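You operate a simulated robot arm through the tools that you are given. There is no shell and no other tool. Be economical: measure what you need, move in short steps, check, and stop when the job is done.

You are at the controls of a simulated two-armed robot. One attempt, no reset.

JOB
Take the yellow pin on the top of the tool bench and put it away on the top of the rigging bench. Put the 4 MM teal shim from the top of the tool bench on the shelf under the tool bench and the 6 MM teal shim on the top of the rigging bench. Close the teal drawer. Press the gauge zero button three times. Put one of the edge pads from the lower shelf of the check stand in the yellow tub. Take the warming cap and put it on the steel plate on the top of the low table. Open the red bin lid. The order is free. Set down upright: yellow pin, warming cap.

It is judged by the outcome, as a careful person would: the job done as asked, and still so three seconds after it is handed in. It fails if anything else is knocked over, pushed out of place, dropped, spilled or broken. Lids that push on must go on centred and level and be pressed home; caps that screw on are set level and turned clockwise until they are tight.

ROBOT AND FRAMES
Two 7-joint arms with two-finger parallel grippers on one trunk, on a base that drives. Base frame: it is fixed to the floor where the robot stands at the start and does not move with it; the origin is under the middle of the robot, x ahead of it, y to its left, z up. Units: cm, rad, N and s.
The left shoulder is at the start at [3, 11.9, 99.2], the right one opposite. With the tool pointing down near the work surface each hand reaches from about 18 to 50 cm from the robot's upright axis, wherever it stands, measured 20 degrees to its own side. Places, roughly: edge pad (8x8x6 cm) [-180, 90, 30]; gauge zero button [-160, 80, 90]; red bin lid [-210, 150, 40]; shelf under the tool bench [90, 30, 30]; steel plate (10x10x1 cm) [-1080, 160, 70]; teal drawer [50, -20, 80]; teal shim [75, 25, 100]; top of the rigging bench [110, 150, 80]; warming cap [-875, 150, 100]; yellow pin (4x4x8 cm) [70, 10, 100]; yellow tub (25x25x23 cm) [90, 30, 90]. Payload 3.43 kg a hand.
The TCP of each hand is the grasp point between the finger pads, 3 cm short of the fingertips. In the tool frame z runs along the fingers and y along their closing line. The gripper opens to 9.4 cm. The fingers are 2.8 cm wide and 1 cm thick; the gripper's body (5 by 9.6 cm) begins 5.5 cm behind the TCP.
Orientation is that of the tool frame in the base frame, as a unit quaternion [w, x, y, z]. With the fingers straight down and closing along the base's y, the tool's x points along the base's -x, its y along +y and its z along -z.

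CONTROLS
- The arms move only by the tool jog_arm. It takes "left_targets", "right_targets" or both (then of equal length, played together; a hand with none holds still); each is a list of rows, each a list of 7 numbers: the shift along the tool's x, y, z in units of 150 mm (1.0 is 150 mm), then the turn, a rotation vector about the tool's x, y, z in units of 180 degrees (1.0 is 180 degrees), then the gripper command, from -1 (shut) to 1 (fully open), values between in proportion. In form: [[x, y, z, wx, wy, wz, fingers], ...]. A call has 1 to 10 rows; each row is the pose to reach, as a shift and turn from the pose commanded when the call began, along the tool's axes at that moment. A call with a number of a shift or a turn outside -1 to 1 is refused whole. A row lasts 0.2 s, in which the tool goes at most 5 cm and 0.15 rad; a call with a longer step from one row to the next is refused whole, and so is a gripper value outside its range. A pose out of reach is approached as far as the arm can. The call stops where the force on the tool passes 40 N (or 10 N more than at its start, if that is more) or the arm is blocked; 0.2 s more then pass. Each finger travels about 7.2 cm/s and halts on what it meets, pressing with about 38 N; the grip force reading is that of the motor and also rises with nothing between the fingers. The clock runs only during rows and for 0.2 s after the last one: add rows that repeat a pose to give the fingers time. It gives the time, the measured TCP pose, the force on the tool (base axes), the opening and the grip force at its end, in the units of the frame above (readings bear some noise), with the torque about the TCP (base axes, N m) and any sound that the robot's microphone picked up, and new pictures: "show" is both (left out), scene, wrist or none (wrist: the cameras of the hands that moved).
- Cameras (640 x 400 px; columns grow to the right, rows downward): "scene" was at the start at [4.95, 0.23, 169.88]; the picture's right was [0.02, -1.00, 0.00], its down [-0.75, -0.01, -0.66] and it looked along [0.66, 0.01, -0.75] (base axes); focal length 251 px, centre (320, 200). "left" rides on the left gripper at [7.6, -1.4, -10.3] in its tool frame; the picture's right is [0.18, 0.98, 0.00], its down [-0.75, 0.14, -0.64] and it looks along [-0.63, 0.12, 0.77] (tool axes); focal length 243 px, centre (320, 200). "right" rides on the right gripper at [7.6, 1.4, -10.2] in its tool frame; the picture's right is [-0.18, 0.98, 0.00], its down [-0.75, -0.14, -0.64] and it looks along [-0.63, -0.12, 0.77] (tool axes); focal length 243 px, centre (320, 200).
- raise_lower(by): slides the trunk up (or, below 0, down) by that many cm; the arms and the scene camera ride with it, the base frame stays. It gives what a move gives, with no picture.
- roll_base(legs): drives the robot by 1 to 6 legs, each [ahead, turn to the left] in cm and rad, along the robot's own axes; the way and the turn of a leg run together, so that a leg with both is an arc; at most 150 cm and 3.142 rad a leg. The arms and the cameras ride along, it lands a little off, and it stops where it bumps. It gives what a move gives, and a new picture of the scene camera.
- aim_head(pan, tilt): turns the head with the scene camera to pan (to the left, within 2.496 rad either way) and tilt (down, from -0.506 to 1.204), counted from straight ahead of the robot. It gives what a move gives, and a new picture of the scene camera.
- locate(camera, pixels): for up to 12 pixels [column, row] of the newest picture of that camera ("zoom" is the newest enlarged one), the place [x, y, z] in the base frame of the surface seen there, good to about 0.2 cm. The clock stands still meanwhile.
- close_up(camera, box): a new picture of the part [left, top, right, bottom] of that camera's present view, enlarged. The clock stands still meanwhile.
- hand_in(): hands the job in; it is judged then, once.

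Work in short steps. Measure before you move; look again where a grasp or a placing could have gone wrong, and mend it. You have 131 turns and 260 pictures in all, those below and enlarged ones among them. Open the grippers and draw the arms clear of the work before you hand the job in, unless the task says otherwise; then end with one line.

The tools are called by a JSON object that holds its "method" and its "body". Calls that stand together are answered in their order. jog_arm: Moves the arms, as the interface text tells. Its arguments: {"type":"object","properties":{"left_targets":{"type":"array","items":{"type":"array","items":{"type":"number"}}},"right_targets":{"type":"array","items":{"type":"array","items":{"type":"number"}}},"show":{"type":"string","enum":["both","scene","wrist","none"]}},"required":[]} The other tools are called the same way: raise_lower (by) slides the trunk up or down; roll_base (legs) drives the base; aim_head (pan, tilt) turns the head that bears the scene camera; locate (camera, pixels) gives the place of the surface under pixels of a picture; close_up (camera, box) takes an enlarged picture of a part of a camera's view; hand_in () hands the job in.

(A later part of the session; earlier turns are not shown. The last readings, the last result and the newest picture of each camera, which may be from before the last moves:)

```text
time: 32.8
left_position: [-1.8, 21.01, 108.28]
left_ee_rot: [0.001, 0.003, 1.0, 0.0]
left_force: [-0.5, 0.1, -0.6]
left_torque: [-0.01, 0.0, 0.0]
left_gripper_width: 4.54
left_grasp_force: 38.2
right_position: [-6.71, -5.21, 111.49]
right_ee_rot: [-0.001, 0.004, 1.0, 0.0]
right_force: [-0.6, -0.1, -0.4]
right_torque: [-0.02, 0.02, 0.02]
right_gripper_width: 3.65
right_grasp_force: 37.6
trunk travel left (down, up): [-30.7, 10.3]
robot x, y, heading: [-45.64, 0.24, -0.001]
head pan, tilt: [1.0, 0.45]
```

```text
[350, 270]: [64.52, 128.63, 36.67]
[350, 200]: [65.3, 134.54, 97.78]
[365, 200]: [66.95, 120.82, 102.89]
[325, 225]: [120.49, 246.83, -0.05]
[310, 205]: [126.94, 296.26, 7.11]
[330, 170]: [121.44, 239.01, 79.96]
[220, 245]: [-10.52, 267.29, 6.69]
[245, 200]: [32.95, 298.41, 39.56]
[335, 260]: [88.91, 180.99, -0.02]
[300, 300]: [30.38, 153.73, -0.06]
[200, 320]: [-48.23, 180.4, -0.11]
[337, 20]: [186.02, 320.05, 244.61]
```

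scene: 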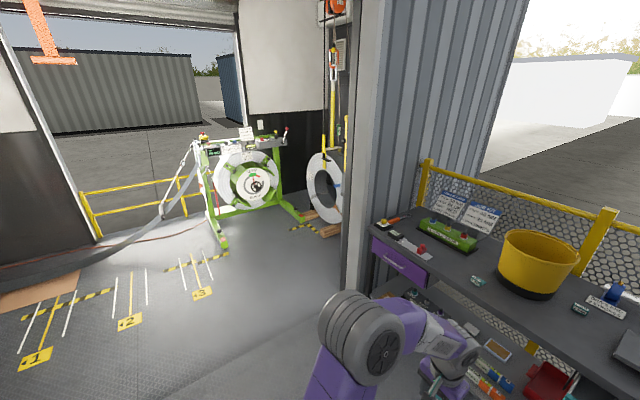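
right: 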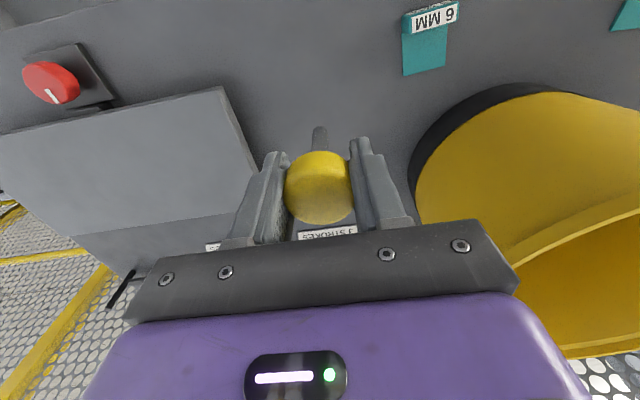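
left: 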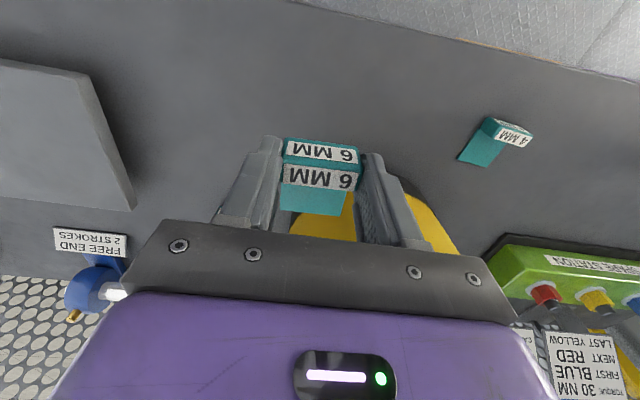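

The floor is clear along x≈-46. I turn left, drive 150 cm and look to the right.

{"method": "roll_base", "body": {"legs": [[0, 1.571], [150, 0]]}}

{"method": "aim_head", "body": {"pan": -1.4, "tilt": 0.5}}

```text
time: 44.0
left_position: [-62.17, 194.38, 108.39]
left_ee_rot: [0.0, -0.7, 0.714, 0.0]
left_force: [0.0, -0.2, -0.6]
left_torque: [-0.02, 0.01, 0.03]
left_gripper_width: 4.57
left_grasp_force: 38.1
right_position: [-36.1, 189.04, 111.45]
right_ee_rot: [0.0, -0.698, 0.716, 0.0]
right_force: [-0.6, 0.4, -1.0]
right_torque: [0.02, -0.03, 0.02]
right_gripper_width: 3.64
right_grasp_force: 38.2
trunk travel left (down, up): [-30.7, 10.3]
robot x, y, heading: [-42.26, 149.72, 1.546]
head pan, tilt: [1.0, 0.45]
```

scene: 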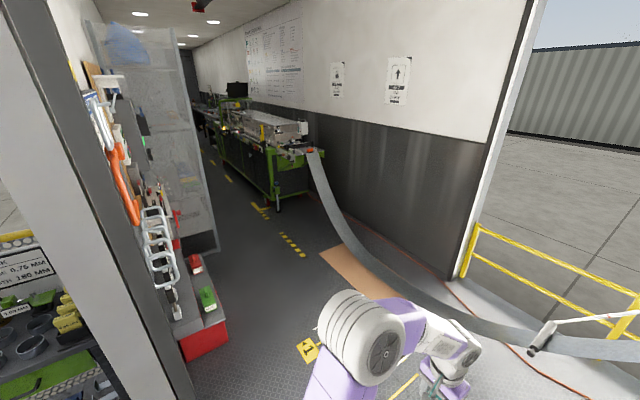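

```text
time: 46.2
left_position: [-62.15, 194.36, 108.43]
left_ee_rot: [0.001, -0.699, 0.715, 0.0]
left_force: [-0.1, 0.1, -0.3]
left_torque: [0.01, 0.0, 0.02]
left_gripper_width: 4.58
left_grasp_force: 38.0
right_position: [-36.08, 189.15, 111.41]
right_ee_rot: [0.0, -0.698, 0.716, 0.0]
right_force: [0.1, 0.7, -1.5]
right_torque: [0.03, 0.01, 0.01]
right_gripper_width: 3.64
right_grasp_force: 37.4
trunk travel left (down, up): [-30.7, 10.3]
robot x, y, heading: [-42.01, 150.23, 1.546]
head pan, tilt: [-1.4, 0.499]
```

scene: 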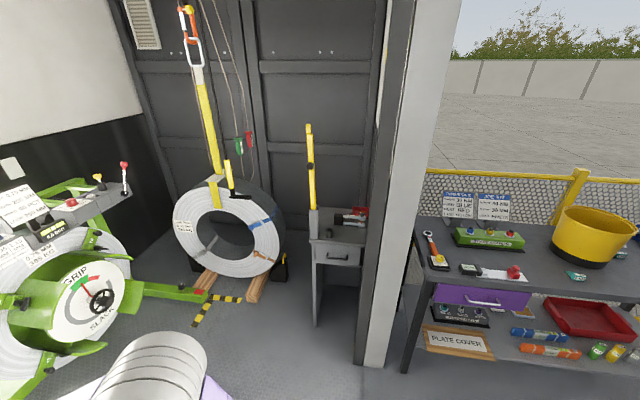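

The rigging bench is the small bench at (340,235). I zoom in and measure.

{"method": "close_up", "body": {"camera": "scene", "box": [280, 180, 408, 260]}}

{"method": "locate", "body": {"camera": "scene", "pixels": [[312, 240], [362, 243], [340, 232], [328, 212], [350, 228], [362, 212], [310, 150], [335, 256], [316, 300], [365, 350], [352, 300], [316, 215]]}}

```text
5.00 times, centred on (344, 220) of scene
```

zoom: 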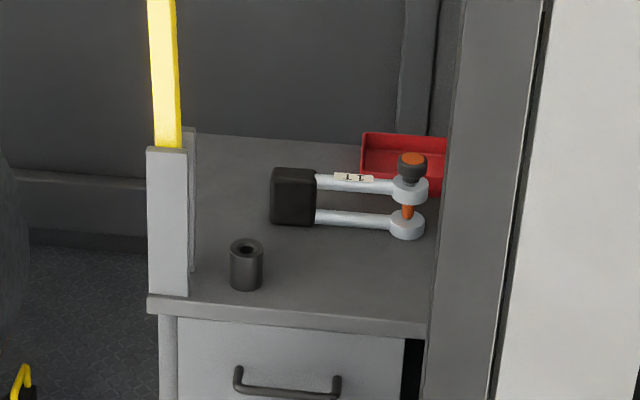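

```text
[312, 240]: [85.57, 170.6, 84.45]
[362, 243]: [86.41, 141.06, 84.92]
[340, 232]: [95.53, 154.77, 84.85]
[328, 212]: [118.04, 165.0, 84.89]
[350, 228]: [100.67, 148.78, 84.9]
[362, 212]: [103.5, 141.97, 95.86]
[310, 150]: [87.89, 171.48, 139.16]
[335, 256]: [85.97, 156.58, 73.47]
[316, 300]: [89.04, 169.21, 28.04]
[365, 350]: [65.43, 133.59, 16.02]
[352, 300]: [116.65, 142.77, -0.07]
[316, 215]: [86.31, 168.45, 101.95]
```

The bench top is at z≈85, x≥85, y 141–170, with a hollow dark sleeve at about [92,161]. I drive to roughly (18,162) facing it and look closer.

{"method": "roll_base", "body": {"legs": [[0, -1.356], [61, 0], [0, -0.19]]}}

{"method": "aim_head", "body": {"pan": -0.05, "tilt": 0.8}}

```text
time: 53.6
left_position: [60.03, 181.97, 108.37]
left_ee_rot: [0.001, 0.002, 1.0, -0.001]
left_force: [0.3, 0.4, -0.8]
left_torque: [-0.01, 0.02, 0.02]
left_gripper_width: 4.57
left_grasp_force: 38.1
right_position: [55.29, 155.78, 111.38]
right_ee_rot: [-0.001, 0.004, 1.0, -0.001]
right_force: [0.4, 0.0, -1.1]
right_torque: [-0.02, 0.01, -0.03]
right_gripper_width: 3.68
right_grasp_force: 37.9
trunk travel left (down, up): [-30.7, 10.3]
robot x, y, heading: [15.85, 161.03, -0.004]
head pan, tilt: [-1.4, 0.499]
```

scene: 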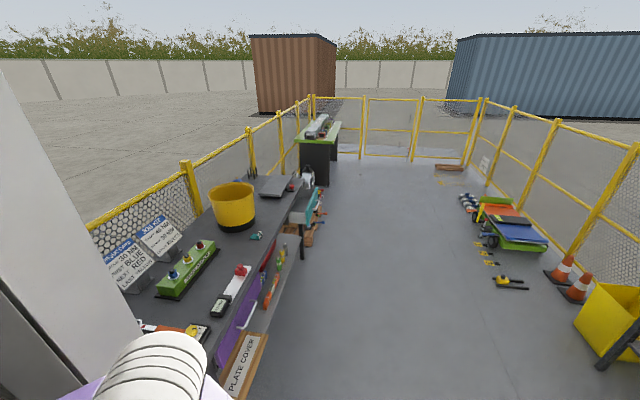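

```text
time: 55.1
left_position: [60.11, 181.88, 108.19]
left_ee_rot: [0.001, 0.001, 1.0, 0.0]
left_force: [-1.3, 0.1, 0.5]
left_torque: [-0.03, 0.01, 0.01]
left_gripper_width: 4.57
left_grasp_force: 37.7
right_position: [55.32, 155.82, 111.34]
right_ee_rot: [0.0, 0.003, 1.0, 0.0]
right_force: [0.1, 0.1, -0.7]
right_torque: [0.01, -0.02, 0.03]
right_gripper_width: 3.64
right_grasp_force: 37.6
trunk travel left (down, up): [-30.7, 10.3]
robot x, y, heading: [16.04, 161.11, -0.003]
head pan, tilt: [-0.051, 0.799]
```

scene: 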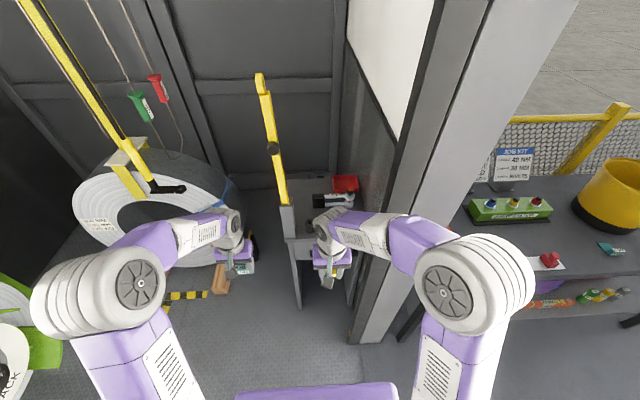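

The right elbow is not far from the partition. I measure elbow positions, wall corner, and zoom onto the bench.

{"method": "locate", "body": {"camera": "scene", "pixels": [[530, 275], [475, 250], [430, 240], [45, 300], [385, 250], [365, 320], [345, 290], [145, 205], [225, 250], [288, 230]]}}

{"method": "close_up", "body": {"camera": "scene", "box": [256, 160, 384, 240]}}

```text
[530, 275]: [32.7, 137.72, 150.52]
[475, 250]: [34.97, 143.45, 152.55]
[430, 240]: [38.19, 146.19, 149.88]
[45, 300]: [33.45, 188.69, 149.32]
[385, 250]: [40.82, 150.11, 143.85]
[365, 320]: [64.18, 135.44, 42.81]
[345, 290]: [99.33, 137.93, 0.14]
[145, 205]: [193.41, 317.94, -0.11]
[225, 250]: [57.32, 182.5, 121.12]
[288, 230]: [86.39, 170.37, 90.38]
```

```text
5.00 times, centred on (320, 200) of scene
```

zoom: 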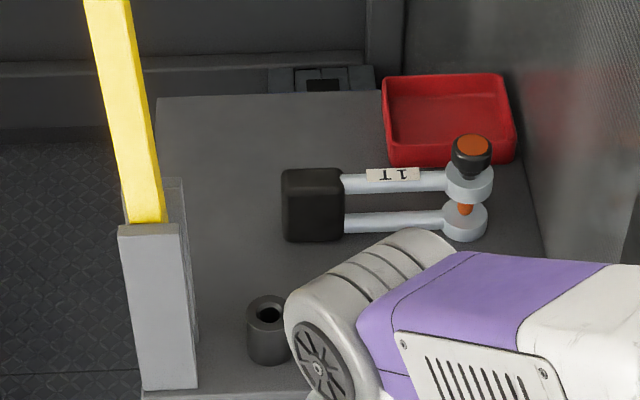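

I measure the sleeve, shackle, and free bench area in the zoom.

{"method": "locate", "body": {"camera": "zoom", "pixels": [[268, 305], [248, 330], [290, 300], [268, 360], [312, 205], [312, 240], [465, 235], [220, 250], [220, 150], [165, 385], [190, 385], [290, 390]]}}

```text
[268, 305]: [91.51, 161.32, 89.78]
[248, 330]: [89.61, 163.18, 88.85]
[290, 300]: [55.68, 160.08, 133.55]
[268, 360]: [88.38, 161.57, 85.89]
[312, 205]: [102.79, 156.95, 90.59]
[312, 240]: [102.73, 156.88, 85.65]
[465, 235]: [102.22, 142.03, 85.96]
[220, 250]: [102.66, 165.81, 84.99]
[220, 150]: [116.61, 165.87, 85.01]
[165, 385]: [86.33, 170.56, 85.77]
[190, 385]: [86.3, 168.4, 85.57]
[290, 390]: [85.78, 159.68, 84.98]
```

Plan: shim tab to about [90,154], pin to about [91,147], both clear of the sleeve ([90.4,161.3]) and shackle (x>101). First, with the base still back, right hand draws in and left hand swings to the middle.

{"method": "jog_arm", "body": {"right_targets": [[0.2, -0.2, 0, 0, 0, 0, -1], [0.4, -0.4, 0, 0, 0, 0, -1], [0.6, -0.6, 0, 0, 0, 0, -1], [0.8, -0.7, 0, 0, 0, 0, -1], [0.95, -0.7, 0, 0, 0, 0, -1]], "left_targets": [[0, -0.2, -0.05, 0, 0, 0, -1], [0, -0.4, -0.1, 0, 0, 0, -1], [0, -0.6, -0.1, 0, 0, 0, -1], [0, -0.8, -0.1, 0, 0, 0, -1], [0, -1, -0.1, 0, 0, 0, -1]], "show": "none"}}

{"method": "jog_arm", "body": {"left_targets": [[-0.05, -0.3, 0, 0, 0, 0, -1], [-0.1, -0.6, 0, 0, 0, 0, -1], [-0.17, -0.87, 0, 0, 0, 0, -1]], "show": "scene"}}

```text
time: 56.3
left_position: [60.15, 166.57, 109.88]
left_ee_rot: [0.0, 0.002, 1.0, 0.001]
left_force: [-0.1, -0.4, -0.9]
left_torque: [0.02, -0.01, 0.03]
left_gripper_width: 4.58
left_grasp_force: 38.5
right_position: [40.86, 145.29, 111.3]
right_ee_rot: [0.0, 0.003, 1.0, 0.0]
right_force: [-0.9, 0.0, -0.6]
right_torque: [0.0, 0.03, 0.01]
right_gripper_width: 3.65
right_grasp_force: 37.8
trunk travel left (down, up): [-30.7, 10.3]
robot x, y, heading: [15.93, 160.88, -0.001]
head pan, tilt: [-0.051, 0.799]
```

```text
time: 57.1
left_position: [62.48, 153.6, 109.99]
left_ee_rot: [-0.001, 0.001, 1.0, 0.001]
left_force: [0.2, -0.5, -1.0]
left_torque: [0.03, 0.02, 0.0]
left_gripper_width: 4.55
left_grasp_force: 37.9
right_position: [41.07, 145.31, 111.25]
right_ee_rot: [-0.001, 0.004, 1.0, 0.001]
right_force: [-0.1, -0.9, 0.0]
right_torque: [0.03, 0.0, 0.01]
right_gripper_width: 3.67
right_grasp_force: 37.6
trunk travel left (down, up): [-30.7, 10.3]
robot x, y, heading: [16.03, 161.42, 0.0]
head pan, tilt: [-0.051, 0.799]
```

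scene: 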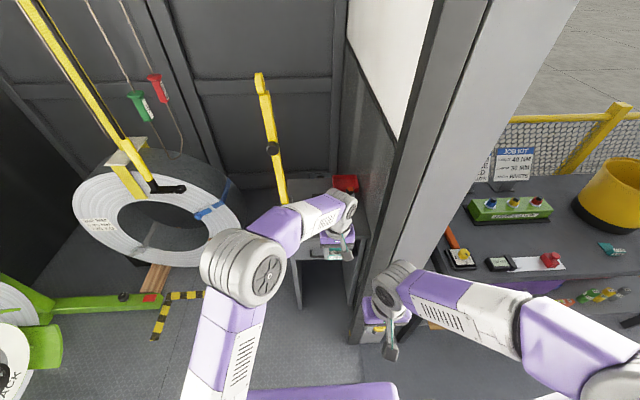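

I check both arms' positions versus the wall and post before driving in.

{"method": "locate", "body": {"camera": "scene", "pixels": [[620, 350], [540, 305], [480, 285], [400, 265], [245, 245], [210, 265], [280, 215], [340, 195], [270, 100], [265, 80]]}}

```text
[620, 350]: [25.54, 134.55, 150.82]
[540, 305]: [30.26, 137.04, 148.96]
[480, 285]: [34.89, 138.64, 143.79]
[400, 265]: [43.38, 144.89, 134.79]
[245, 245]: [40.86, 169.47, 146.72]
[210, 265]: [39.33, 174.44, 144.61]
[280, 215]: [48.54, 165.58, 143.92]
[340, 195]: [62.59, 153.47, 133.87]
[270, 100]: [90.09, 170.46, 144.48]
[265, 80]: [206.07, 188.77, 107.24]
```

Clear on both sides: I drive in 27 cm.

{"method": "roll_base", "body": {"legs": [[27, 0]]}}

{"method": "close_up", "body": {"camera": "left", "box": [0, 0, 640, 400]}}

{"method": "locate", "body": {"camera": "zoom", "pixels": [[320, 100], [320, 60], [320, 140], [450, 110], [450, 160], [200, 110]]}}

```text
time: 59.1
left_position: [87.63, 154.18, 110.35]
left_ee_rot: [0.004, 0.002, 1.0, -0.002]
left_force: [-1.0, 0.3, 0.1]
left_torque: [-0.02, 0.0, 0.02]
left_gripper_width: 4.58
left_grasp_force: 38.4
right_position: [65.98, 146.11, 111.38]
right_ee_rot: [0.001, -0.006, 1.0, -0.003]
right_force: [-0.1, -1.1, 0.1]
right_torque: [0.0, -0.02, -0.01]
right_gripper_width: 3.64
right_grasp_force: 37.5
trunk travel left (down, up): [-30.7, 10.3]
robot x, y, heading: [41.22, 161.33, -0.008]
head pan, tilt: [-0.051, 0.799]
stopped in leg 1: the robot was blocked; the commanded pose is now the measured one
```

scene: 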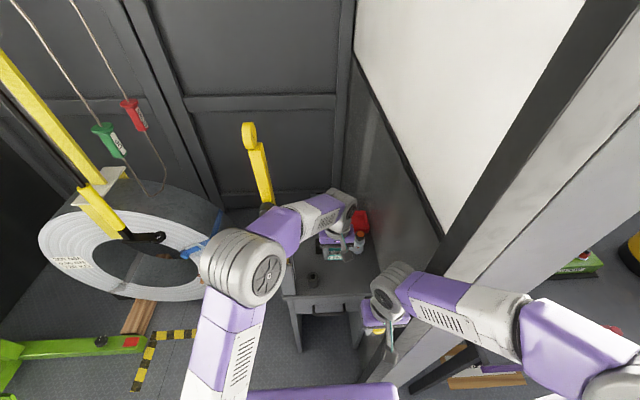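

```text
1.00 times, centred on (320, 200) of left (not enlarged: the box is as wide or as high as the picture)
```

zoom: 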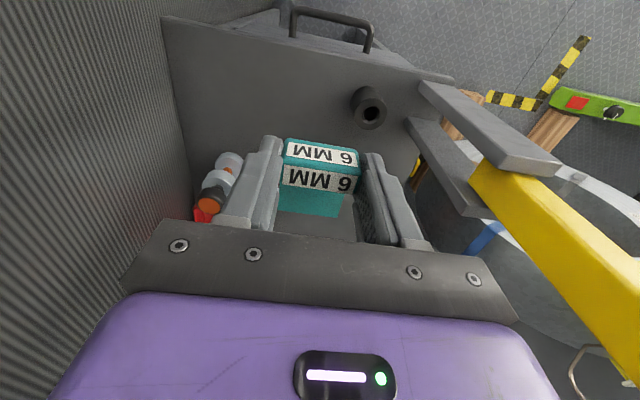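

```text
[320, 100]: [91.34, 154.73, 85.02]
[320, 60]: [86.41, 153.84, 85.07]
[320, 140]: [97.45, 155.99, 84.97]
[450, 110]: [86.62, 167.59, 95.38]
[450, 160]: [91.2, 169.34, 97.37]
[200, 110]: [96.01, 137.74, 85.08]
```

The base stopped at x=41.2 (likely touching the fixed wall foot), which is near enough. The left view shows free bench under the shim; I lower it at [90,154].

{"method": "jog_arm", "body": {"left_targets": [[-0.08, 0, 0.25, 0, 0, 0, -1], [-0.16, 0, 0.5, 0, 0, 0, -1], [-0.16, 0, 0.75, 0, 0, 0, -1], [-0.16, 0, 0.95, 0, 0, 0, -1]], "show": "both"}}

```text
time: 60.1
left_position: [90.28, 154.24, 96.35]
left_ee_rot: [0.004, 0.002, 1.0, -0.002]
left_force: [0.5, 0.0, -0.6]
left_torque: [0.01, -0.02, 0.01]
left_gripper_width: 4.57
left_grasp_force: 38.3
right_position: [65.85, 146.13, 111.44]
right_ee_rot: [0.001, -0.003, 1.0, -0.004]
right_force: [0.9, 0.7, 0.0]
right_torque: [0.0, 0.0, -0.01]
right_gripper_width: 3.66
right_grasp_force: 37.6
trunk travel left (down, up): [-30.7, 10.3]
robot x, y, heading: [41.69, 161.16, -0.005]
head pan, tilt: [-0.051, 0.799]
```

scene: 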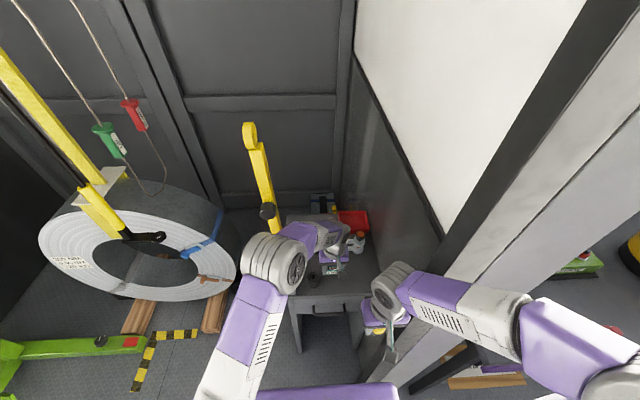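
left: 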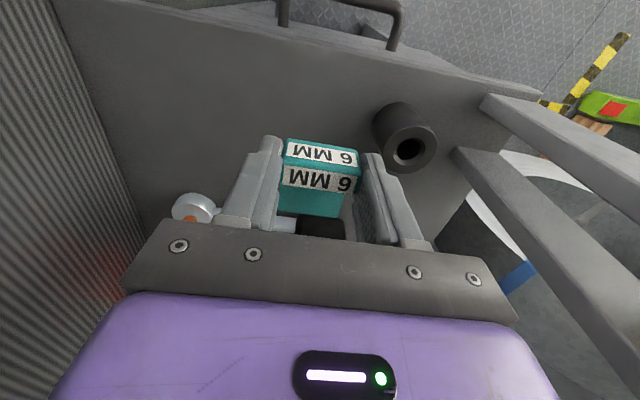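

Clear of the sleeve and shackle. I lower the last 7.6 cm gently, then open just a little.

{"method": "jog_arm", "body": {"left_targets": [[0, -0.02, 0.25, 0, 0, 0, -1], [0, -0.02, 0.42, 0, 0, 0, -1], [0, -0.02, 0.48, 0, 0, 0, -1], [0, -0.02, 0.505, 0, 0, 0, -1], [0, -0.02, 0.505, 0, 0, 0, 0.18], [0, -0.02, 0.505, 0, 0, 0, 0.18], [0, -0.02, 0.505, 0, 0, 0, 0.18]], "show": "wrist"}}

```text
time: 61.7
left_position: [90.34, 153.78, 88.65]
left_ee_rot: [0.003, 0.002, 1.0, -0.003]
left_force: [0.5, 0.1, -0.1]
left_torque: [0.0, -0.02, 0.02]
left_gripper_width: 5.56
left_grasp_force: 0.1
right_position: [65.85, 146.12, 111.44]
right_ee_rot: [0.001, -0.003, 1.0, -0.003]
right_force: [1.4, 0.7, -0.6]
right_torque: [0.01, -0.01, 0.02]
right_gripper_width: 3.65
right_grasp_force: 38.2
trunk travel left (down, up): [-30.7, 10.3]
robot x, y, heading: [41.86, 161.05, -0.006]
head pan, tilt: [-0.051, 0.799]
```

left: 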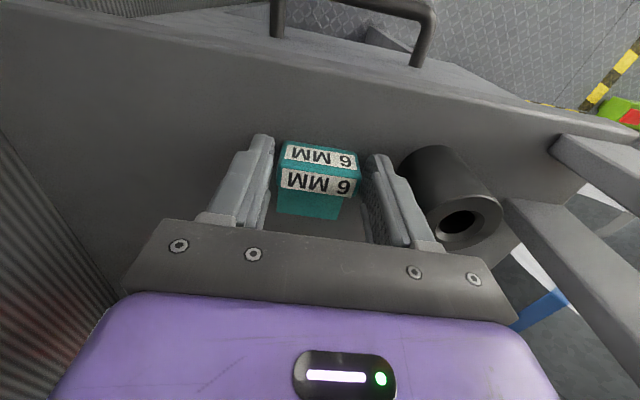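

Shim is down and released. I raise the left hand and draw it back.

{"method": "jog_arm", "body": {"left_targets": [[0, 0, -0.2, 0, 0, 0, 0.18], [0, 0, -0.5, 0, 0, 0, 0.18], [0, 0, -0.8, 0, 0, 0, 0.18], [0, 0, -1, 0, 0, 0, 0.18]], "show": "wrist"}}

{"method": "jog_arm", "body": {"left_targets": [[0, 0, -0.3, 0, 0, 0, 0.18], [0.2, 0, -0.5, 0, 0, 0, 0.18], [0.5, 0, -0.5, 0, 0, 0, 0.18], [0.8, 0, -0.5, 0, 0, 0, 0.18], [1.0, 0.1, -0.5, 0, 0, 0, 0.18]], "show": "none"}}

{"method": "roll_base", "body": {"legs": [[-30, 0], [0, 0.3], [27, 0], [0, -0.3]]}}

```text
time: 62.7
left_position: [90.2, 154.06, 103.43]
left_ee_rot: [0.003, 0.002, 1.0, -0.001]
left_force: [-0.4, 0.3, 0.6]
left_torque: [-0.03, 0.03, 0.01]
left_gripper_width: 5.55
left_grasp_force: 0.1
right_position: [65.95, 146.06, 111.45]
right_ee_rot: [0.0, -0.002, 1.0, -0.003]
right_force: [-0.4, 0.0, -0.4]
right_torque: [-0.02, -0.02, -0.01]
right_gripper_width: 3.63
right_grasp_force: 37.9
trunk travel left (down, up): [-30.7, 10.3]
robot x, y, heading: [41.73, 160.85, -0.002]
head pan, tilt: [-0.051, 0.799]
```

left: 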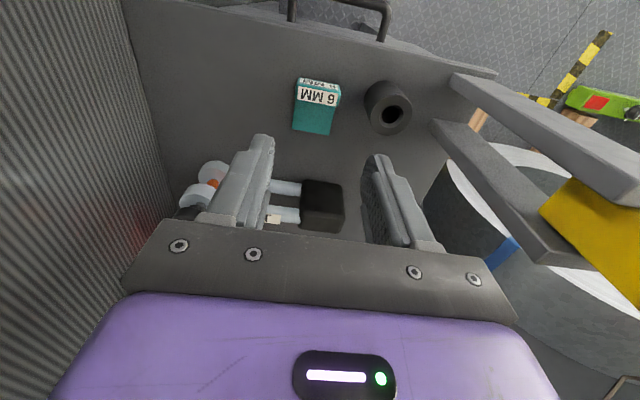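

```text
time: 63.9
left_position: [75.25, 155.63, 111.13]
left_ee_rot: [0.004, 0.003, 1.0, -0.003]
left_force: [0.1, -0.4, 0.0]
left_torque: [-0.02, 0.01, 0.01]
left_gripper_width: 5.56
left_grasp_force: 0.1
right_position: [65.87, 146.12, 111.37]
right_ee_rot: [0.001, -0.003, 1.0, -0.004]
right_force: [0.0, -0.7, -1.1]
right_torque: [0.01, 0.03, 0.05]
right_gripper_width: 3.64
right_grasp_force: 37.9
trunk travel left (down, up): [-30.7, 10.3]
robot x, y, heading: [41.55, 161.23, -0.004]
head pan, tilt: [-0.051, 0.799]
```

```text
time: 69.3
left_position: [71.62, 162.3, 110.82]
left_ee_rot: [0.001, 0.008, 1.0, 0.001]
left_force: [0.5, -0.5, -0.4]
left_torque: [0.02, 0.0, 0.01]
left_gripper_width: 5.55
left_grasp_force: 0.0
right_position: [62.1, 152.96, 111.3]
right_ee_rot: [-0.002, 0.005, 1.0, -0.001]
right_force: [-0.9, -0.2, -0.3]
right_torque: [0.0, 0.04, 0.0]
right_gripper_width: 3.63
right_grasp_force: 37.9
trunk travel left (down, up): [-30.7, 10.3]
robot x, y, heading: [37.5, 168.81, -0.015]
head pan, tilt: [-0.051, 0.799]
```

scene: 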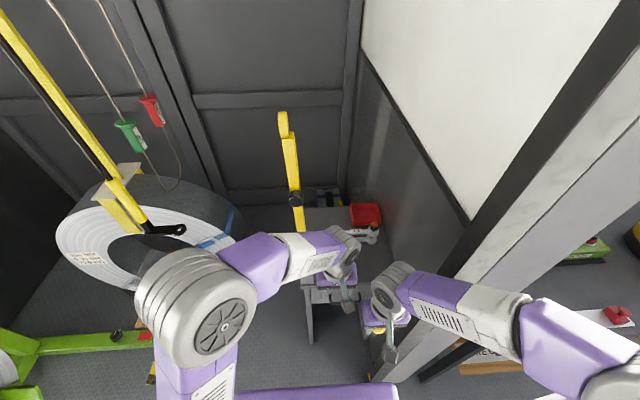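

Now at (37.5,168.8). I tuck the left hand back, drive 8 cm on, and then extend the right hand with the pin.

{"method": "jog_arm", "body": {"left_targets": [[0.3, 0, 0, 0, 0, 0, 0.18], [0.6, 0.1, 0, 0, 0, 0, 0.18], [0.8, 0.35, 0, 0, 0, 0, 0.18], [1.0, 0.6, 0, 0, 0, 0, 0.18], [1.0, 0.8, 0, 0, 0, 0, 0.18]], "show": "none"}}

{"method": "roll_base", "body": {"legs": [[8, 0.015]]}}

{"method": "jog_arm", "body": {"right_targets": [[-0.3, -0.05, 0, 0, 0, 0, -1], [-0.6, -0.1, 0, 0, 0, 0, -1], [-0.8, -0.2, 0, 0, 0, 0, -1], [-1.0, -0.3, 0, 0, 0, 0, -1]], "show": "both"}}

```text
time: 69.8
left_position: [66.71, 162.71, 110.63]
left_ee_rot: [0.005, -0.003, 1.0, -0.003]
left_force: [2.2, 1.9, 0.7]
left_torque: [-0.18, 0.26, 0.13]
left_gripper_width: 5.53
left_grasp_force: 0.1
right_position: [61.55, 153.17, 111.19]
right_ee_rot: [-0.007, -0.007, 1.0, -0.002]
right_force: [-1.5, -1.7, -0.7]
right_torque: [0.1, -0.24, 0.13]
right_gripper_width: 3.62
right_grasp_force: 38.3
trunk travel left (down, up): [-30.7, 10.3]
robot x, y, heading: [37.8, 169.05, -0.016]
head pan, tilt: [-0.051, 0.799]
stopped in row 2 (left hand): the force on the tool passed its limit at 75 N (the readings are from after the stop); the commanded pose is now the measured one
```

```text
time: 70.9
left_position: [75.25, 163.06, 110.6]
left_ee_rot: [0.004, -0.013, 1.0, -0.003]
left_force: [7.2, 2.3, 1.4]
left_torque: [-0.43, 0.8, 0.26]
left_gripper_width: 5.53
left_grasp_force: 0.1
right_position: [70.16, 153.52, 111.21]
right_ee_rot: [-0.007, -0.016, 1.0, -0.002]
right_force: [-7.7, -2.6, -3.0]
right_torque: [0.16, -0.65, 0.3]
right_gripper_width: 3.61
right_grasp_force: 37.9
trunk travel left (down, up): [-30.7, 10.3]
robot x, y, heading: [45.91, 168.88, 0.006]
head pan, tilt: [-0.051, 0.799]
```

scene: 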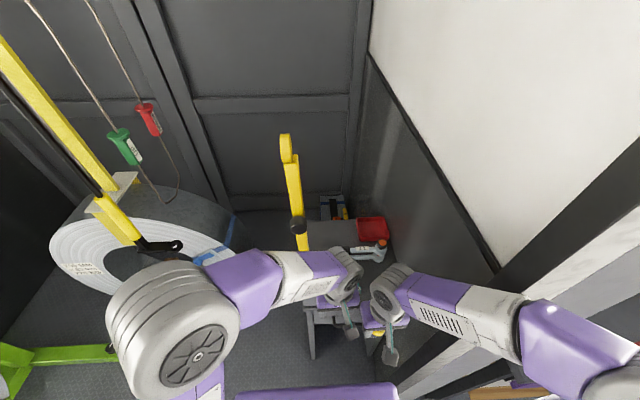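

```text
time: 71.2
left_position: [75.87, 163.11, 110.43]
left_ee_rot: [0.009, -0.024, 1.0, -0.006]
left_force: [1.0, 1.0, -0.8]
left_torque: [-0.11, 0.18, 0.07]
left_gripper_width: 5.57
left_grasp_force: 0.1
right_position: [70.88, 153.52, 111.19]
right_ee_rot: [-0.01, -0.027, 1.0, -0.002]
right_force: [-2.1, -1.3, -0.7]
right_torque: [0.07, -0.21, 0.06]
right_gripper_width: 3.64
right_grasp_force: 37.9
trunk travel left (down, up): [-30.7, 10.3]
robot x, y, heading: [45.99, 169.02, 0.002]
head pan, tilt: [-0.051, 0.799]
stopped in row 1 (left hand): the force on the tool passed its limit at 77 N (the readings are from after the stop); the commanded pose is now the measured one
```

scene: 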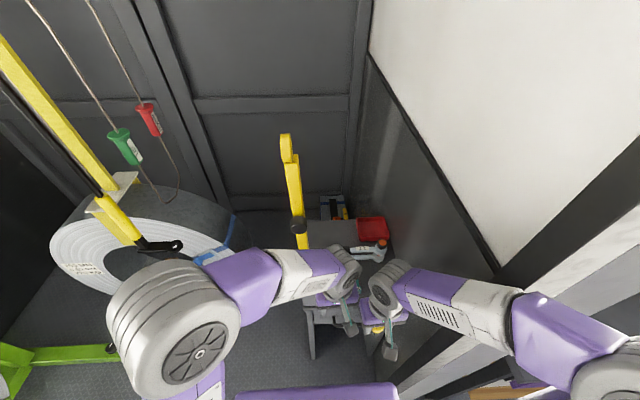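
right: 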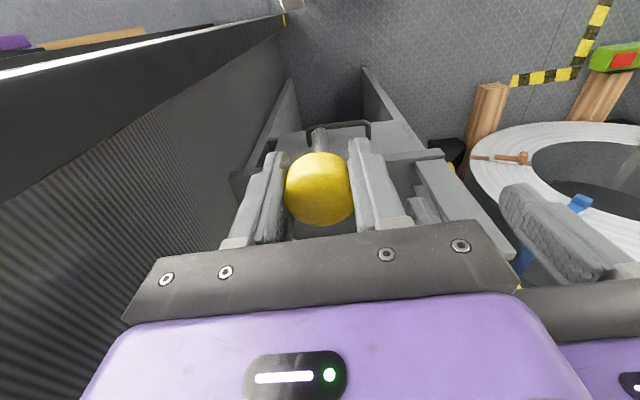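

The two grippers are touching side by side (y 163 vs 153.5). I separate them sideways: left to +y a bit, right to -y.

{"method": "jog_arm", "body": {"left_targets": [[0, 0.08, 0, 0, 0, 0, 0.18], [0, 0.2, 0, 0, 0, 0, 0.18]], "right_targets": [[0, -0.08, 0, 0, 0, 0, -1], [0, -0.2, 0, 0, 0, 0, -1]], "show": "both"}}

```text
time: 71.8
left_position: [75.6, 166.39, 110.45]
left_ee_rot: [0.008, -0.024, 1.0, -0.005]
left_force: [-0.4, -0.3, 0.0]
left_torque: [-0.02, -0.01, 0.0]
left_gripper_width: 5.54
left_grasp_force: 0.0
right_position: [71.05, 150.58, 111.02]
right_ee_rot: [-0.009, -0.028, 1.0, -0.003]
right_force: [-0.5, -0.3, -0.3]
right_torque: [-0.03, -0.03, 0.02]
right_gripper_width: 3.59
right_grasp_force: 38.2
trunk travel left (down, up): [-30.7, 10.3]
robot x, y, heading: [45.63, 168.94, -0.005]
head pan, tilt: [-0.051, 0.799]
```

scene: 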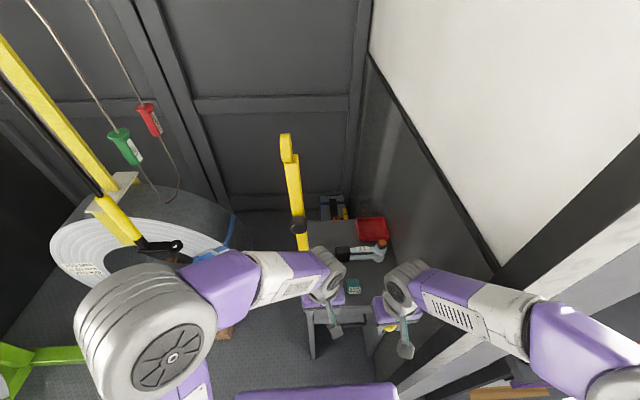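
right: 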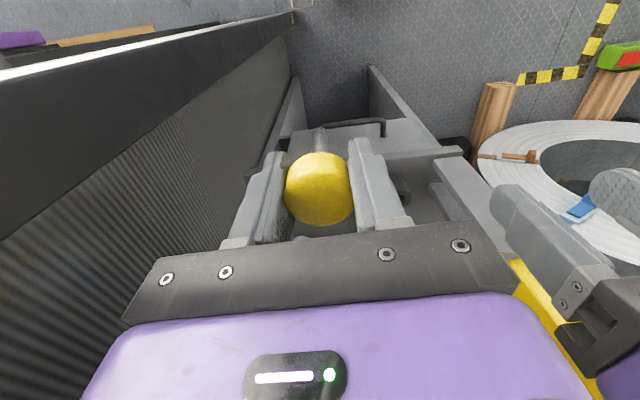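
left: 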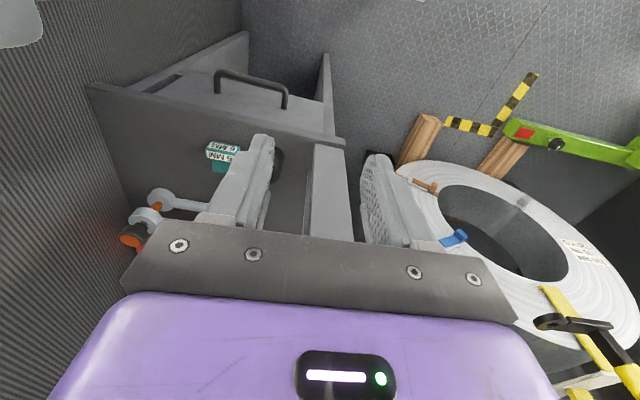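

Separated. The left hand now retracts, and the right hand levels its small tilt and extends toward the bench.

{"method": "jog_arm", "body": {"left_targets": [[0.2, 0.05, 0, 0, 0, 0, 0.18], [0.45, 0.15, 0, 0, 0, 0, 0.18], [0.7, 0.25, 0, 0, 0, 0, 0.18], [0.95, 0.4, 0, 0, 0, 0, 0.18]], "right_targets": [[-0.2, 0, 0, -0.001, -0.003, 0, -1], [-0.45, 0, 0, -0.002, -0.0057, 0, -1], [-0.7, -0.05, 0, -0.002, -0.0057, 0, -1], [-0.95, -0.1, 0, -0.002, -0.0057, 0, -1]], "show": "both"}}

```text
time: 72.8
left_position: [61.05, 170.47, 111.98]
left_ee_rot: [0.016, -0.023, 1.0, -0.01]
left_force: [0.3, 0.1, -1.1]
left_torque: [-0.01, 0.03, 0.03]
left_gripper_width: 5.56
left_grasp_force: 0.0
left hand out of reach, approached as far as the arm can: row 4
right_position: [84.19, 150.38, 112.15]
right_ee_rot: [0.01, -0.026, 1.0, -0.003]
right_force: [0.8, -0.6, -2.2]
right_torque: [0.03, 0.02, 0.01]
right_gripper_width: 3.58
right_grasp_force: 37.4
trunk travel left (down, up): [-30.7, 10.3]
robot x, y, heading: [45.83, 168.38, 0.0]
head pan, tilt: [-0.051, 0.799]
```

scene: 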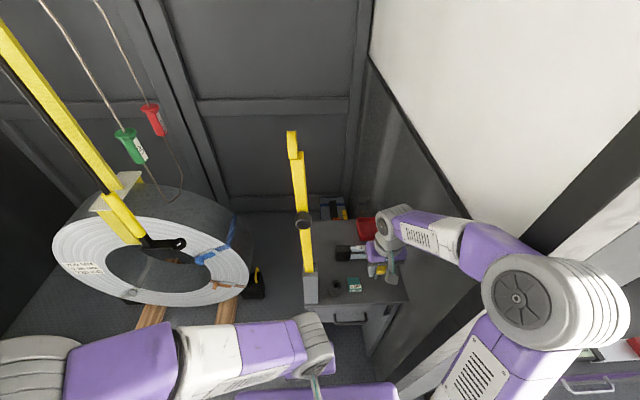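
right: 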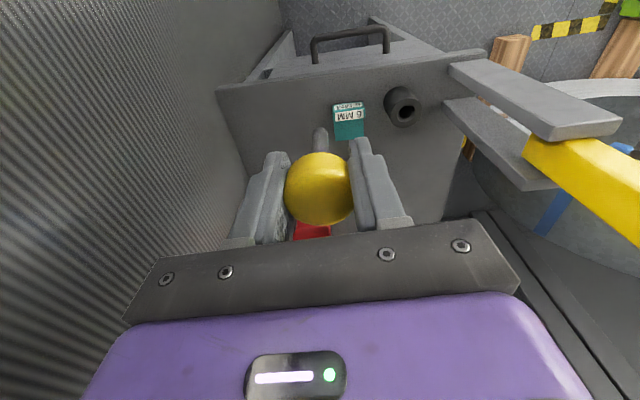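
left: 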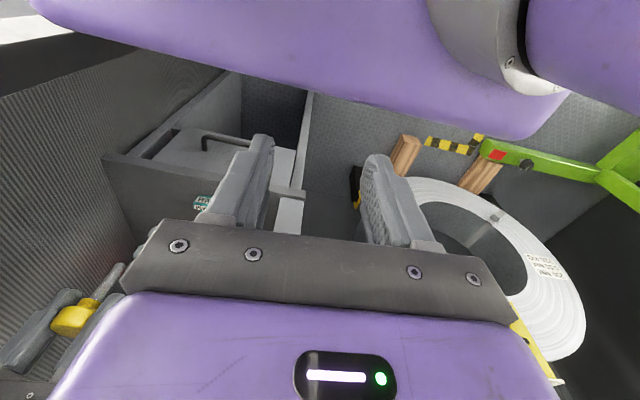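

The right hand's pose is a little off the command (z up 1 cm, slight tilt); I check whether its elbow is near the wall.

{"method": "locate", "body": {"camera": "scene", "pixels": [[620, 300], [580, 265], [500, 290], [560, 230], [600, 250], [450, 230], [385, 270], [355, 284], [393, 222]]}}

{"method": "jog_arm", "body": {"right_targets": [[0, 0, 0, 0, 0, 0, -1]], "show": "none"}}

```text
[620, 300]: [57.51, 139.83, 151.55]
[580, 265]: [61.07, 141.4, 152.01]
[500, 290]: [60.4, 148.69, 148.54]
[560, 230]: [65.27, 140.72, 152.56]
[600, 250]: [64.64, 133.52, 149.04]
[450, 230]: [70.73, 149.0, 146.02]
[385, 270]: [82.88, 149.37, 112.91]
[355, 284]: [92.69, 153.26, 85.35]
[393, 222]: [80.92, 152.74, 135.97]
```

```text
time: 73.2
left_position: [61.12, 170.58, 111.84]
left_ee_rot: [0.016, -0.026, 1.0, -0.009]
left_force: [-0.1, 0.7, 0.4]
left_torque: [-0.03, 0.0, -0.02]
left_gripper_width: 5.56
left_grasp_force: 0.0
right_position: [84.04, 150.4, 111.99]
right_ee_rot: [0.01, -0.026, 1.0, -0.003]
right_force: [0.1, -0.5, -0.7]
right_torque: [-0.01, -0.02, 0.0]
right_gripper_width: 3.6
right_grasp_force: 37.6
trunk travel left (down, up): [-30.7, 10.3]
robot x, y, heading: [45.49, 168.35, 0.002]
head pan, tilt: [-0.051, 0.799]
```

The elbow clears the wall corner by a few cm. I correct the 1° tilt, move over [89.5,147] and lower to z≈97.

{"method": "jog_arm", "body": {"right_targets": [[-0.12, -0.08, 0, 0, 0.0064, 0, -1], [-0.24, -0.16, 0.15, -0.0015, 0.0064, 0, -1], [-0.36, -0.245, 0.35, -0.0015, 0.0064, 0, -1], [-0.36, -0.245, 0.6, -0.0015, 0.0064, 0, -1], [-0.36, -0.245, 0.85, -0.0015, 0.0064, 0, -1], [-0.36, -0.245, 1.0, -0.0015, 0.0064, 0, -1], [-0.36, -0.245, 1.0, -0.0015, 0.0064, 0, -1]], "show": "both"}}

```text
time: 74.4
left_position: [58.03, 171.5, 111.98]
left_ee_rot: [0.029, -0.025, 0.999, -0.014]
left_force: [0.5, -0.4, -1.0]
left_torque: [0.02, -0.03, -0.01]
left_gripper_width: 5.55
left_grasp_force: 0.1
right_position: [89.61, 146.46, 109.96]
right_ee_rot: [0.114, -0.005, 0.993, -0.001]
right_force: [0.2, -0.1, -1.1]
right_torque: [-0.02, -0.01, -0.03]
right_gripper_width: 3.62
right_grasp_force: 38.4
trunk travel left (down, up): [-30.7, 10.3]
robot x, y, heading: [45.41, 168.84, -0.013]
head pan, tilt: [-0.051, 0.799]
stopped in row 6 (right hand): the arm was blocked; the commanded pose is now the measured one
```

scene: 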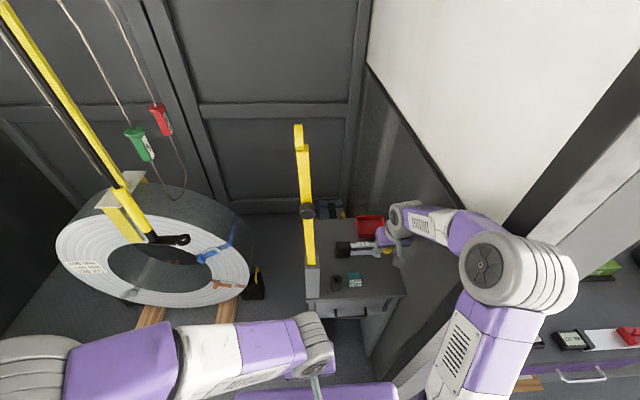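
right: 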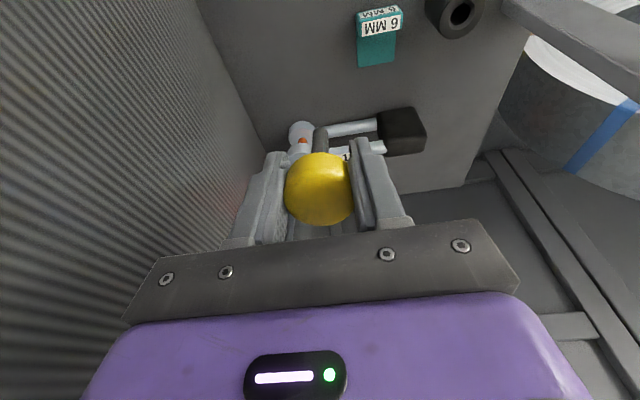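

The arm was blocked with the hand tilted at z 110. I find what it touches by measuring the elbow, forearm and wall.

{"method": "locate", "body": {"camera": "scene", "pixels": [[575, 285], [545, 250], [510, 235], [470, 220], [430, 205], [400, 205], [440, 190], [500, 215], [560, 235], [590, 200], [455, 290], [400, 235]]}}

{"method": "jog_arm", "body": {"right_targets": [[0.2, 0, -0.05, 0, 0.03, 0, -1], [0.45, 0.0, -0.05, 0, 0.06, 0, -1], [0.7, 0.05, -0.05, 0, 0.0727, 0, -1], [0.9, 0.05, -0.05, 0, 0.0727, 0, -1]], "show": "scene"}}

```text
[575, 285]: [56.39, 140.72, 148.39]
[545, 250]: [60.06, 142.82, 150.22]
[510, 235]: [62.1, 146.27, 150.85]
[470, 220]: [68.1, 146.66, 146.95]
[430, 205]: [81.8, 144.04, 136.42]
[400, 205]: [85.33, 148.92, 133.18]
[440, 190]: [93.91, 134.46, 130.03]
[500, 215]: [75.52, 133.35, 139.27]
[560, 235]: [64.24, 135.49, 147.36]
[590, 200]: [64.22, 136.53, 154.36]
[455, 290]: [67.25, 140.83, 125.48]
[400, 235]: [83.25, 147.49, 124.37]
```

```text
time: 75.4
left_position: [61.73, 171.88, 111.75]
left_ee_rot: [0.013, -0.025, 0.999, -0.016]
left_force: [-0.6, 0.2, -0.5]
left_torque: [0.01, 0.01, -0.01]
left_gripper_width: 5.58
left_grasp_force: 0.0
right_position: [79.41, 147.35, 106.23]
right_ee_rot: [-0.029, -0.006, 1.0, -0.005]
right_force: [0.2, -0.2, -1.4]
right_torque: [0.0, -0.02, -0.01]
right_gripper_width: 3.6
right_grasp_force: 37.7
trunk travel left (down, up): [-30.7, 10.3]
robot x, y, heading: [45.77, 168.82, -0.004]
head pan, tilt: [-0.051, 0.799]
```

scene: 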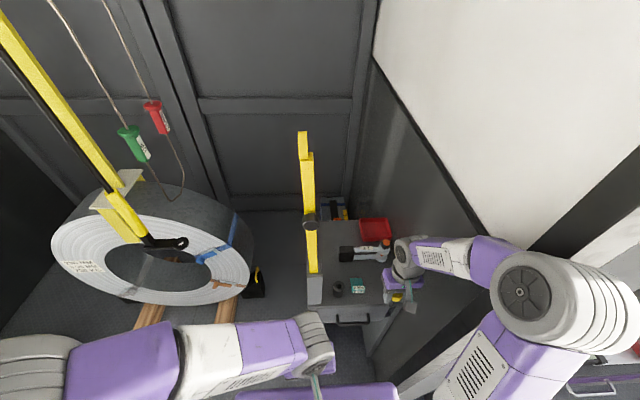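

The elbow housing pressed the wall corner at (64,135.5). I'll pull the right hand in, back off, and come in again ~8 cm farther left.

{"method": "jog_arm", "body": {"right_targets": [[0.25, 0, -0.1, 0, -0.01, 0, -1], [0.5, 0, -0.2, 0, -0.018, 0, -1], [0.75, 0, -0.3, 0, -0.018, 0, -1]], "show": "none"}}

{"method": "roll_base", "body": {"legs": [[-30, 0], [0, 0.3], [28, 0], [0, -0.35]]}}

```text
time: 76.2
left_position: [62.24, 170.52, 111.72]
left_ee_rot: [0.007, -0.024, 1.0, -0.008]
left_force: [0.2, 0.0, -0.2]
left_torque: [-0.04, 0.02, -0.01]
left_gripper_width: 5.55
left_grasp_force: 0.0
right_position: [68.8, 145.9, 110.71]
right_ee_rot: [-0.002, -0.002, 1.0, 0.001]
right_force: [-0.4, -0.5, -1.3]
right_torque: [0.01, -0.01, -0.01]
right_gripper_width: 3.62
right_grasp_force: 38.0
trunk travel left (down, up): [-30.7, 10.3]
robot x, y, heading: [46.1, 168.75, -0.01]
head pan, tilt: [-0.051, 0.799]
```

```text
time: 77.2
left_position: [58.95, 170.0, 111.82]
left_ee_rot: [0.009, -0.026, 1.0, -0.006]
left_force: [0.0, -0.2, -0.5]
left_torque: [0.01, -0.02, 0.01]
left_gripper_width: 5.54
left_grasp_force: 0.0
right_position: [66.07, 145.65, 110.61]
right_ee_rot: [0.003, -0.004, 1.0, 0.008]
right_force: [3.7, 7.8, 0.1]
right_torque: [-0.88, 0.39, 0.06]
right_gripper_width: 3.63
right_grasp_force: 38.3
trunk travel left (down, up): [-30.7, 10.3]
robot x, y, heading: [42.26, 168.7, -0.005]
head pan, tilt: [-0.051, 0.799]
stopped in leg 1: the force on the tool passed its limit at 76 N (the readings are from after the stop); the commanded pose is now the measured one
```

scene: 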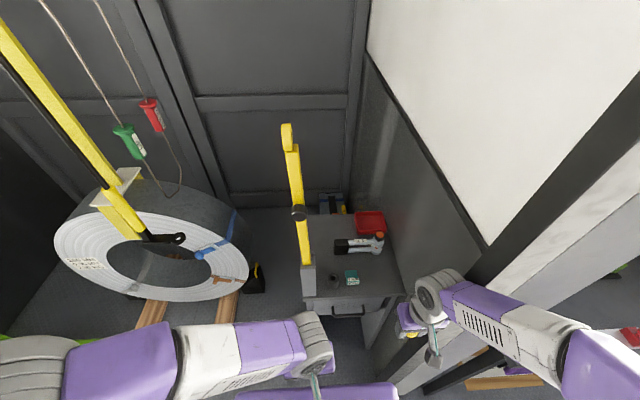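

The right wrist touched the wall end while backing. I move the right hand left (+y) 8 cm first, then look.

{"method": "jog_arm", "body": {"right_targets": [[0, 0.15, 0, 0, 0, 0, -1], [0, 0.35, 0, 0, 0, 0, -1], [0, 0.5, 0, 0, 0, 0, -1]], "show": "both"}}

{"method": "locate", "body": {"camera": "scene", "pixels": [[455, 290], [480, 270], [420, 350], [400, 380], [430, 300], [500, 300]]}}

```text
time: 78.0
left_position: [59.18, 169.82, 111.62]
left_ee_rot: [0.009, -0.026, 1.0, -0.005]
left_force: [0.5, 0.5, -0.1]
left_torque: [0.02, -0.06, 0.01]
left_gripper_width: 5.56
left_grasp_force: 0.0
right_position: [66.66, 153.09, 110.77]
right_ee_rot: [-0.003, -0.002, 1.0, 0.009]
right_force: [-1.3, -0.6, -0.3]
right_torque: [-0.05, -0.01, 0.01]
right_gripper_width: 3.61
right_grasp_force: 38.1
right hand out of reach, approached as far as the arm can: row 1, 2, 3
trunk travel left (down, up): [-30.7, 10.3]
robot x, y, heading: [42.48, 168.6, 0.003]
head pan, tilt: [-0.051, 0.799]
```

scene: 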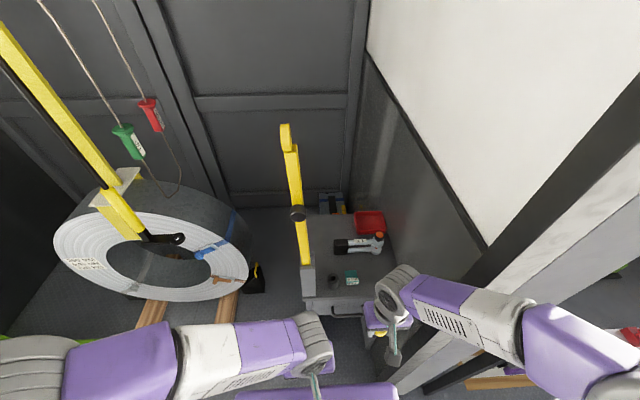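
right: 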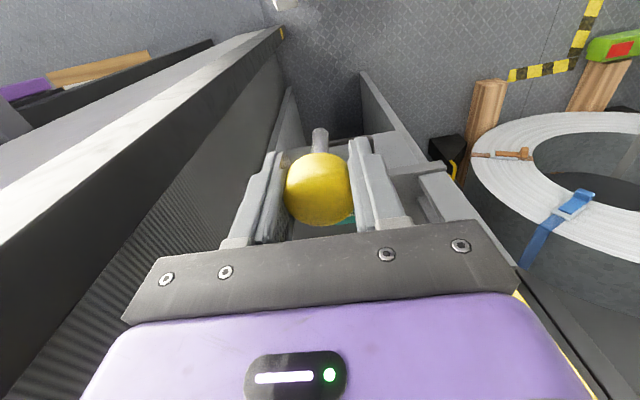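

```text
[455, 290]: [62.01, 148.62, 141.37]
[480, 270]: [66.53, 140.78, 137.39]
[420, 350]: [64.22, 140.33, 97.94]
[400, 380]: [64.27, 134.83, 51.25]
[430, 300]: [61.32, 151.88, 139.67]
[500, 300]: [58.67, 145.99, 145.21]
```

The wall pillar actually reaches y≈141 at x≥64. I measure what lies to the left (coil, wooden skids, post) before choosing a lane farther left.

{"method": "locate", "body": {"camera": "scene", "pixels": [[145, 315], [225, 310], [130, 295], [60, 250], [245, 270], [255, 295], [308, 290], [300, 215], [180, 260], [15, 340]]}}

{"method": "roll_base", "body": {"legs": [[-25, 0]]}}

```text
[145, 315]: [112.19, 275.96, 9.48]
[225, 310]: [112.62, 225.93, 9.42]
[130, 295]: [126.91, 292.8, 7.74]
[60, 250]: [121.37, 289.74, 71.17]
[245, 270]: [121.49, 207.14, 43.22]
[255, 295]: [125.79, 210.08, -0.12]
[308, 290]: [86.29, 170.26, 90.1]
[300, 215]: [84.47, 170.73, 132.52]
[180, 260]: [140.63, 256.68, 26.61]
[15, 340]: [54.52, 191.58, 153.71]
```

```text
time: 79.8
left_position: [33.49, 169.88, 111.64]
left_ee_rot: [0.008, -0.023, 1.0, -0.006]
left_force: [0.1, 0.5, 0.7]
left_torque: [-0.03, 0.01, 0.0]
left_gripper_width: 5.54
left_grasp_force: 0.2
right_position: [40.84, 153.01, 110.76]
right_ee_rot: [-0.001, 0.001, 1.0, 0.009]
right_force: [-0.2, -0.6, -1.2]
right_torque: [-0.02, -0.01, -0.02]
right_gripper_width: 3.64
right_grasp_force: 37.7
trunk travel left (down, up): [-30.7, 10.3]
robot x, y, heading: [16.75, 168.91, -0.009]
head pan, tilt: [-0.051, 0.799]
```

scene: 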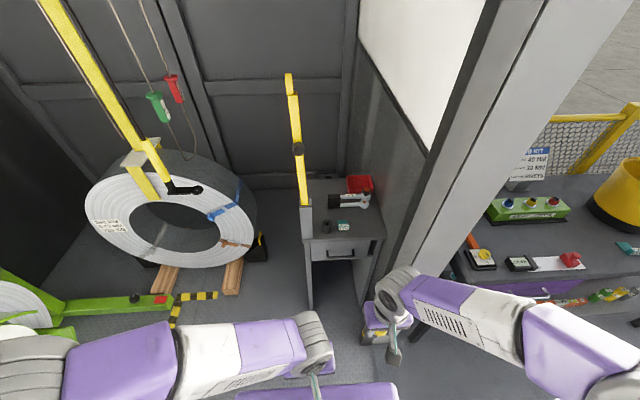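

There is ample room at the left. I go round to come in along a heading of about -0.4 rad toward the bench from the left, stopping 10 cm short.

{"method": "roll_base", "body": {"legs": [[0, 1.34], [23.5, 0], [0, -1.73], [20, 0]]}}

{"method": "aim_head", "body": {"pan": -0.15, "tilt": 0.85}}

```text
time: 90.4
left_position: [55.79, 177.42, 111.61]
left_ee_rot: [0.006, 0.18, 0.984, -0.007]
left_force: [-0.5, -1.0, -1.0]
left_torque: [0.02, 0.02, -0.01]
left_gripper_width: 5.54
left_grasp_force: 0.1
right_position: [55.94, 158.85, 110.75]
right_ee_rot: [0.0, 0.203, 0.979, 0.009]
right_force: [0.5, 0.1, -0.7]
right_torque: [0.01, 0.01, 0.0]
right_gripper_width: 3.63
right_grasp_force: 38.3
trunk travel left (down, up): [-30.7, 10.3]
robot x, y, heading: [39.66, 182.96, -0.417]
head pan, tilt: [-0.051, 0.799]
```

scene: 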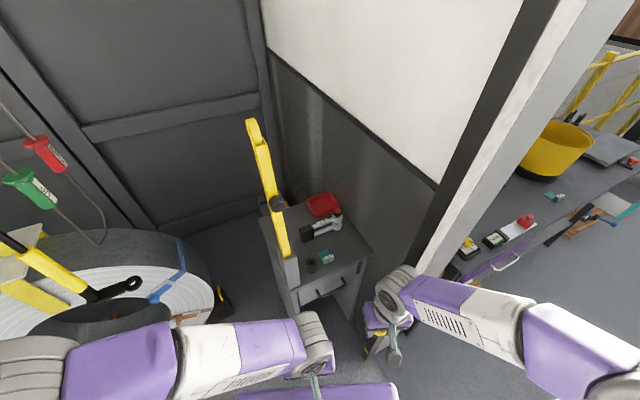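

```text
time: 91.1
left_position: [55.93, 177.47, 111.66]
left_ee_rot: [0.007, 0.179, 0.984, -0.007]
left_force: [0.0, 0.3, 0.6]
left_torque: [-0.01, 0.0, 0.0]
left_gripper_width: 5.55
left_grasp_force: 0.1
right_position: [55.96, 158.82, 110.76]
right_ee_rot: [0.0, 0.205, 0.979, 0.009]
right_force: [0.2, 0.2, -1.9]
right_torque: [-0.01, 0.02, 0.01]
right_gripper_width: 3.61
right_grasp_force: 37.9
trunk travel left (down, up): [-30.7, 10.3]
robot x, y, heading: [39.98, 182.99, -0.42]
head pan, tilt: [-0.15, 0.85]
```

scene: 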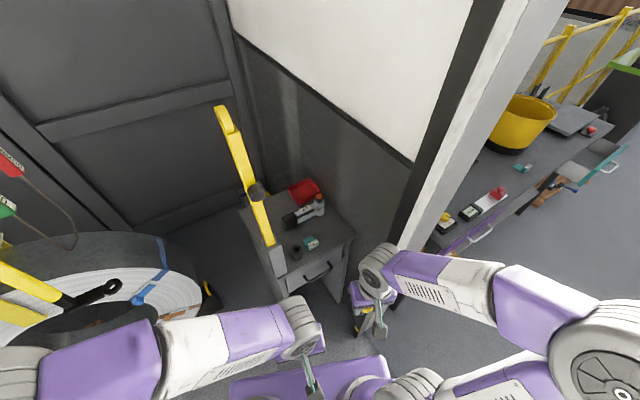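

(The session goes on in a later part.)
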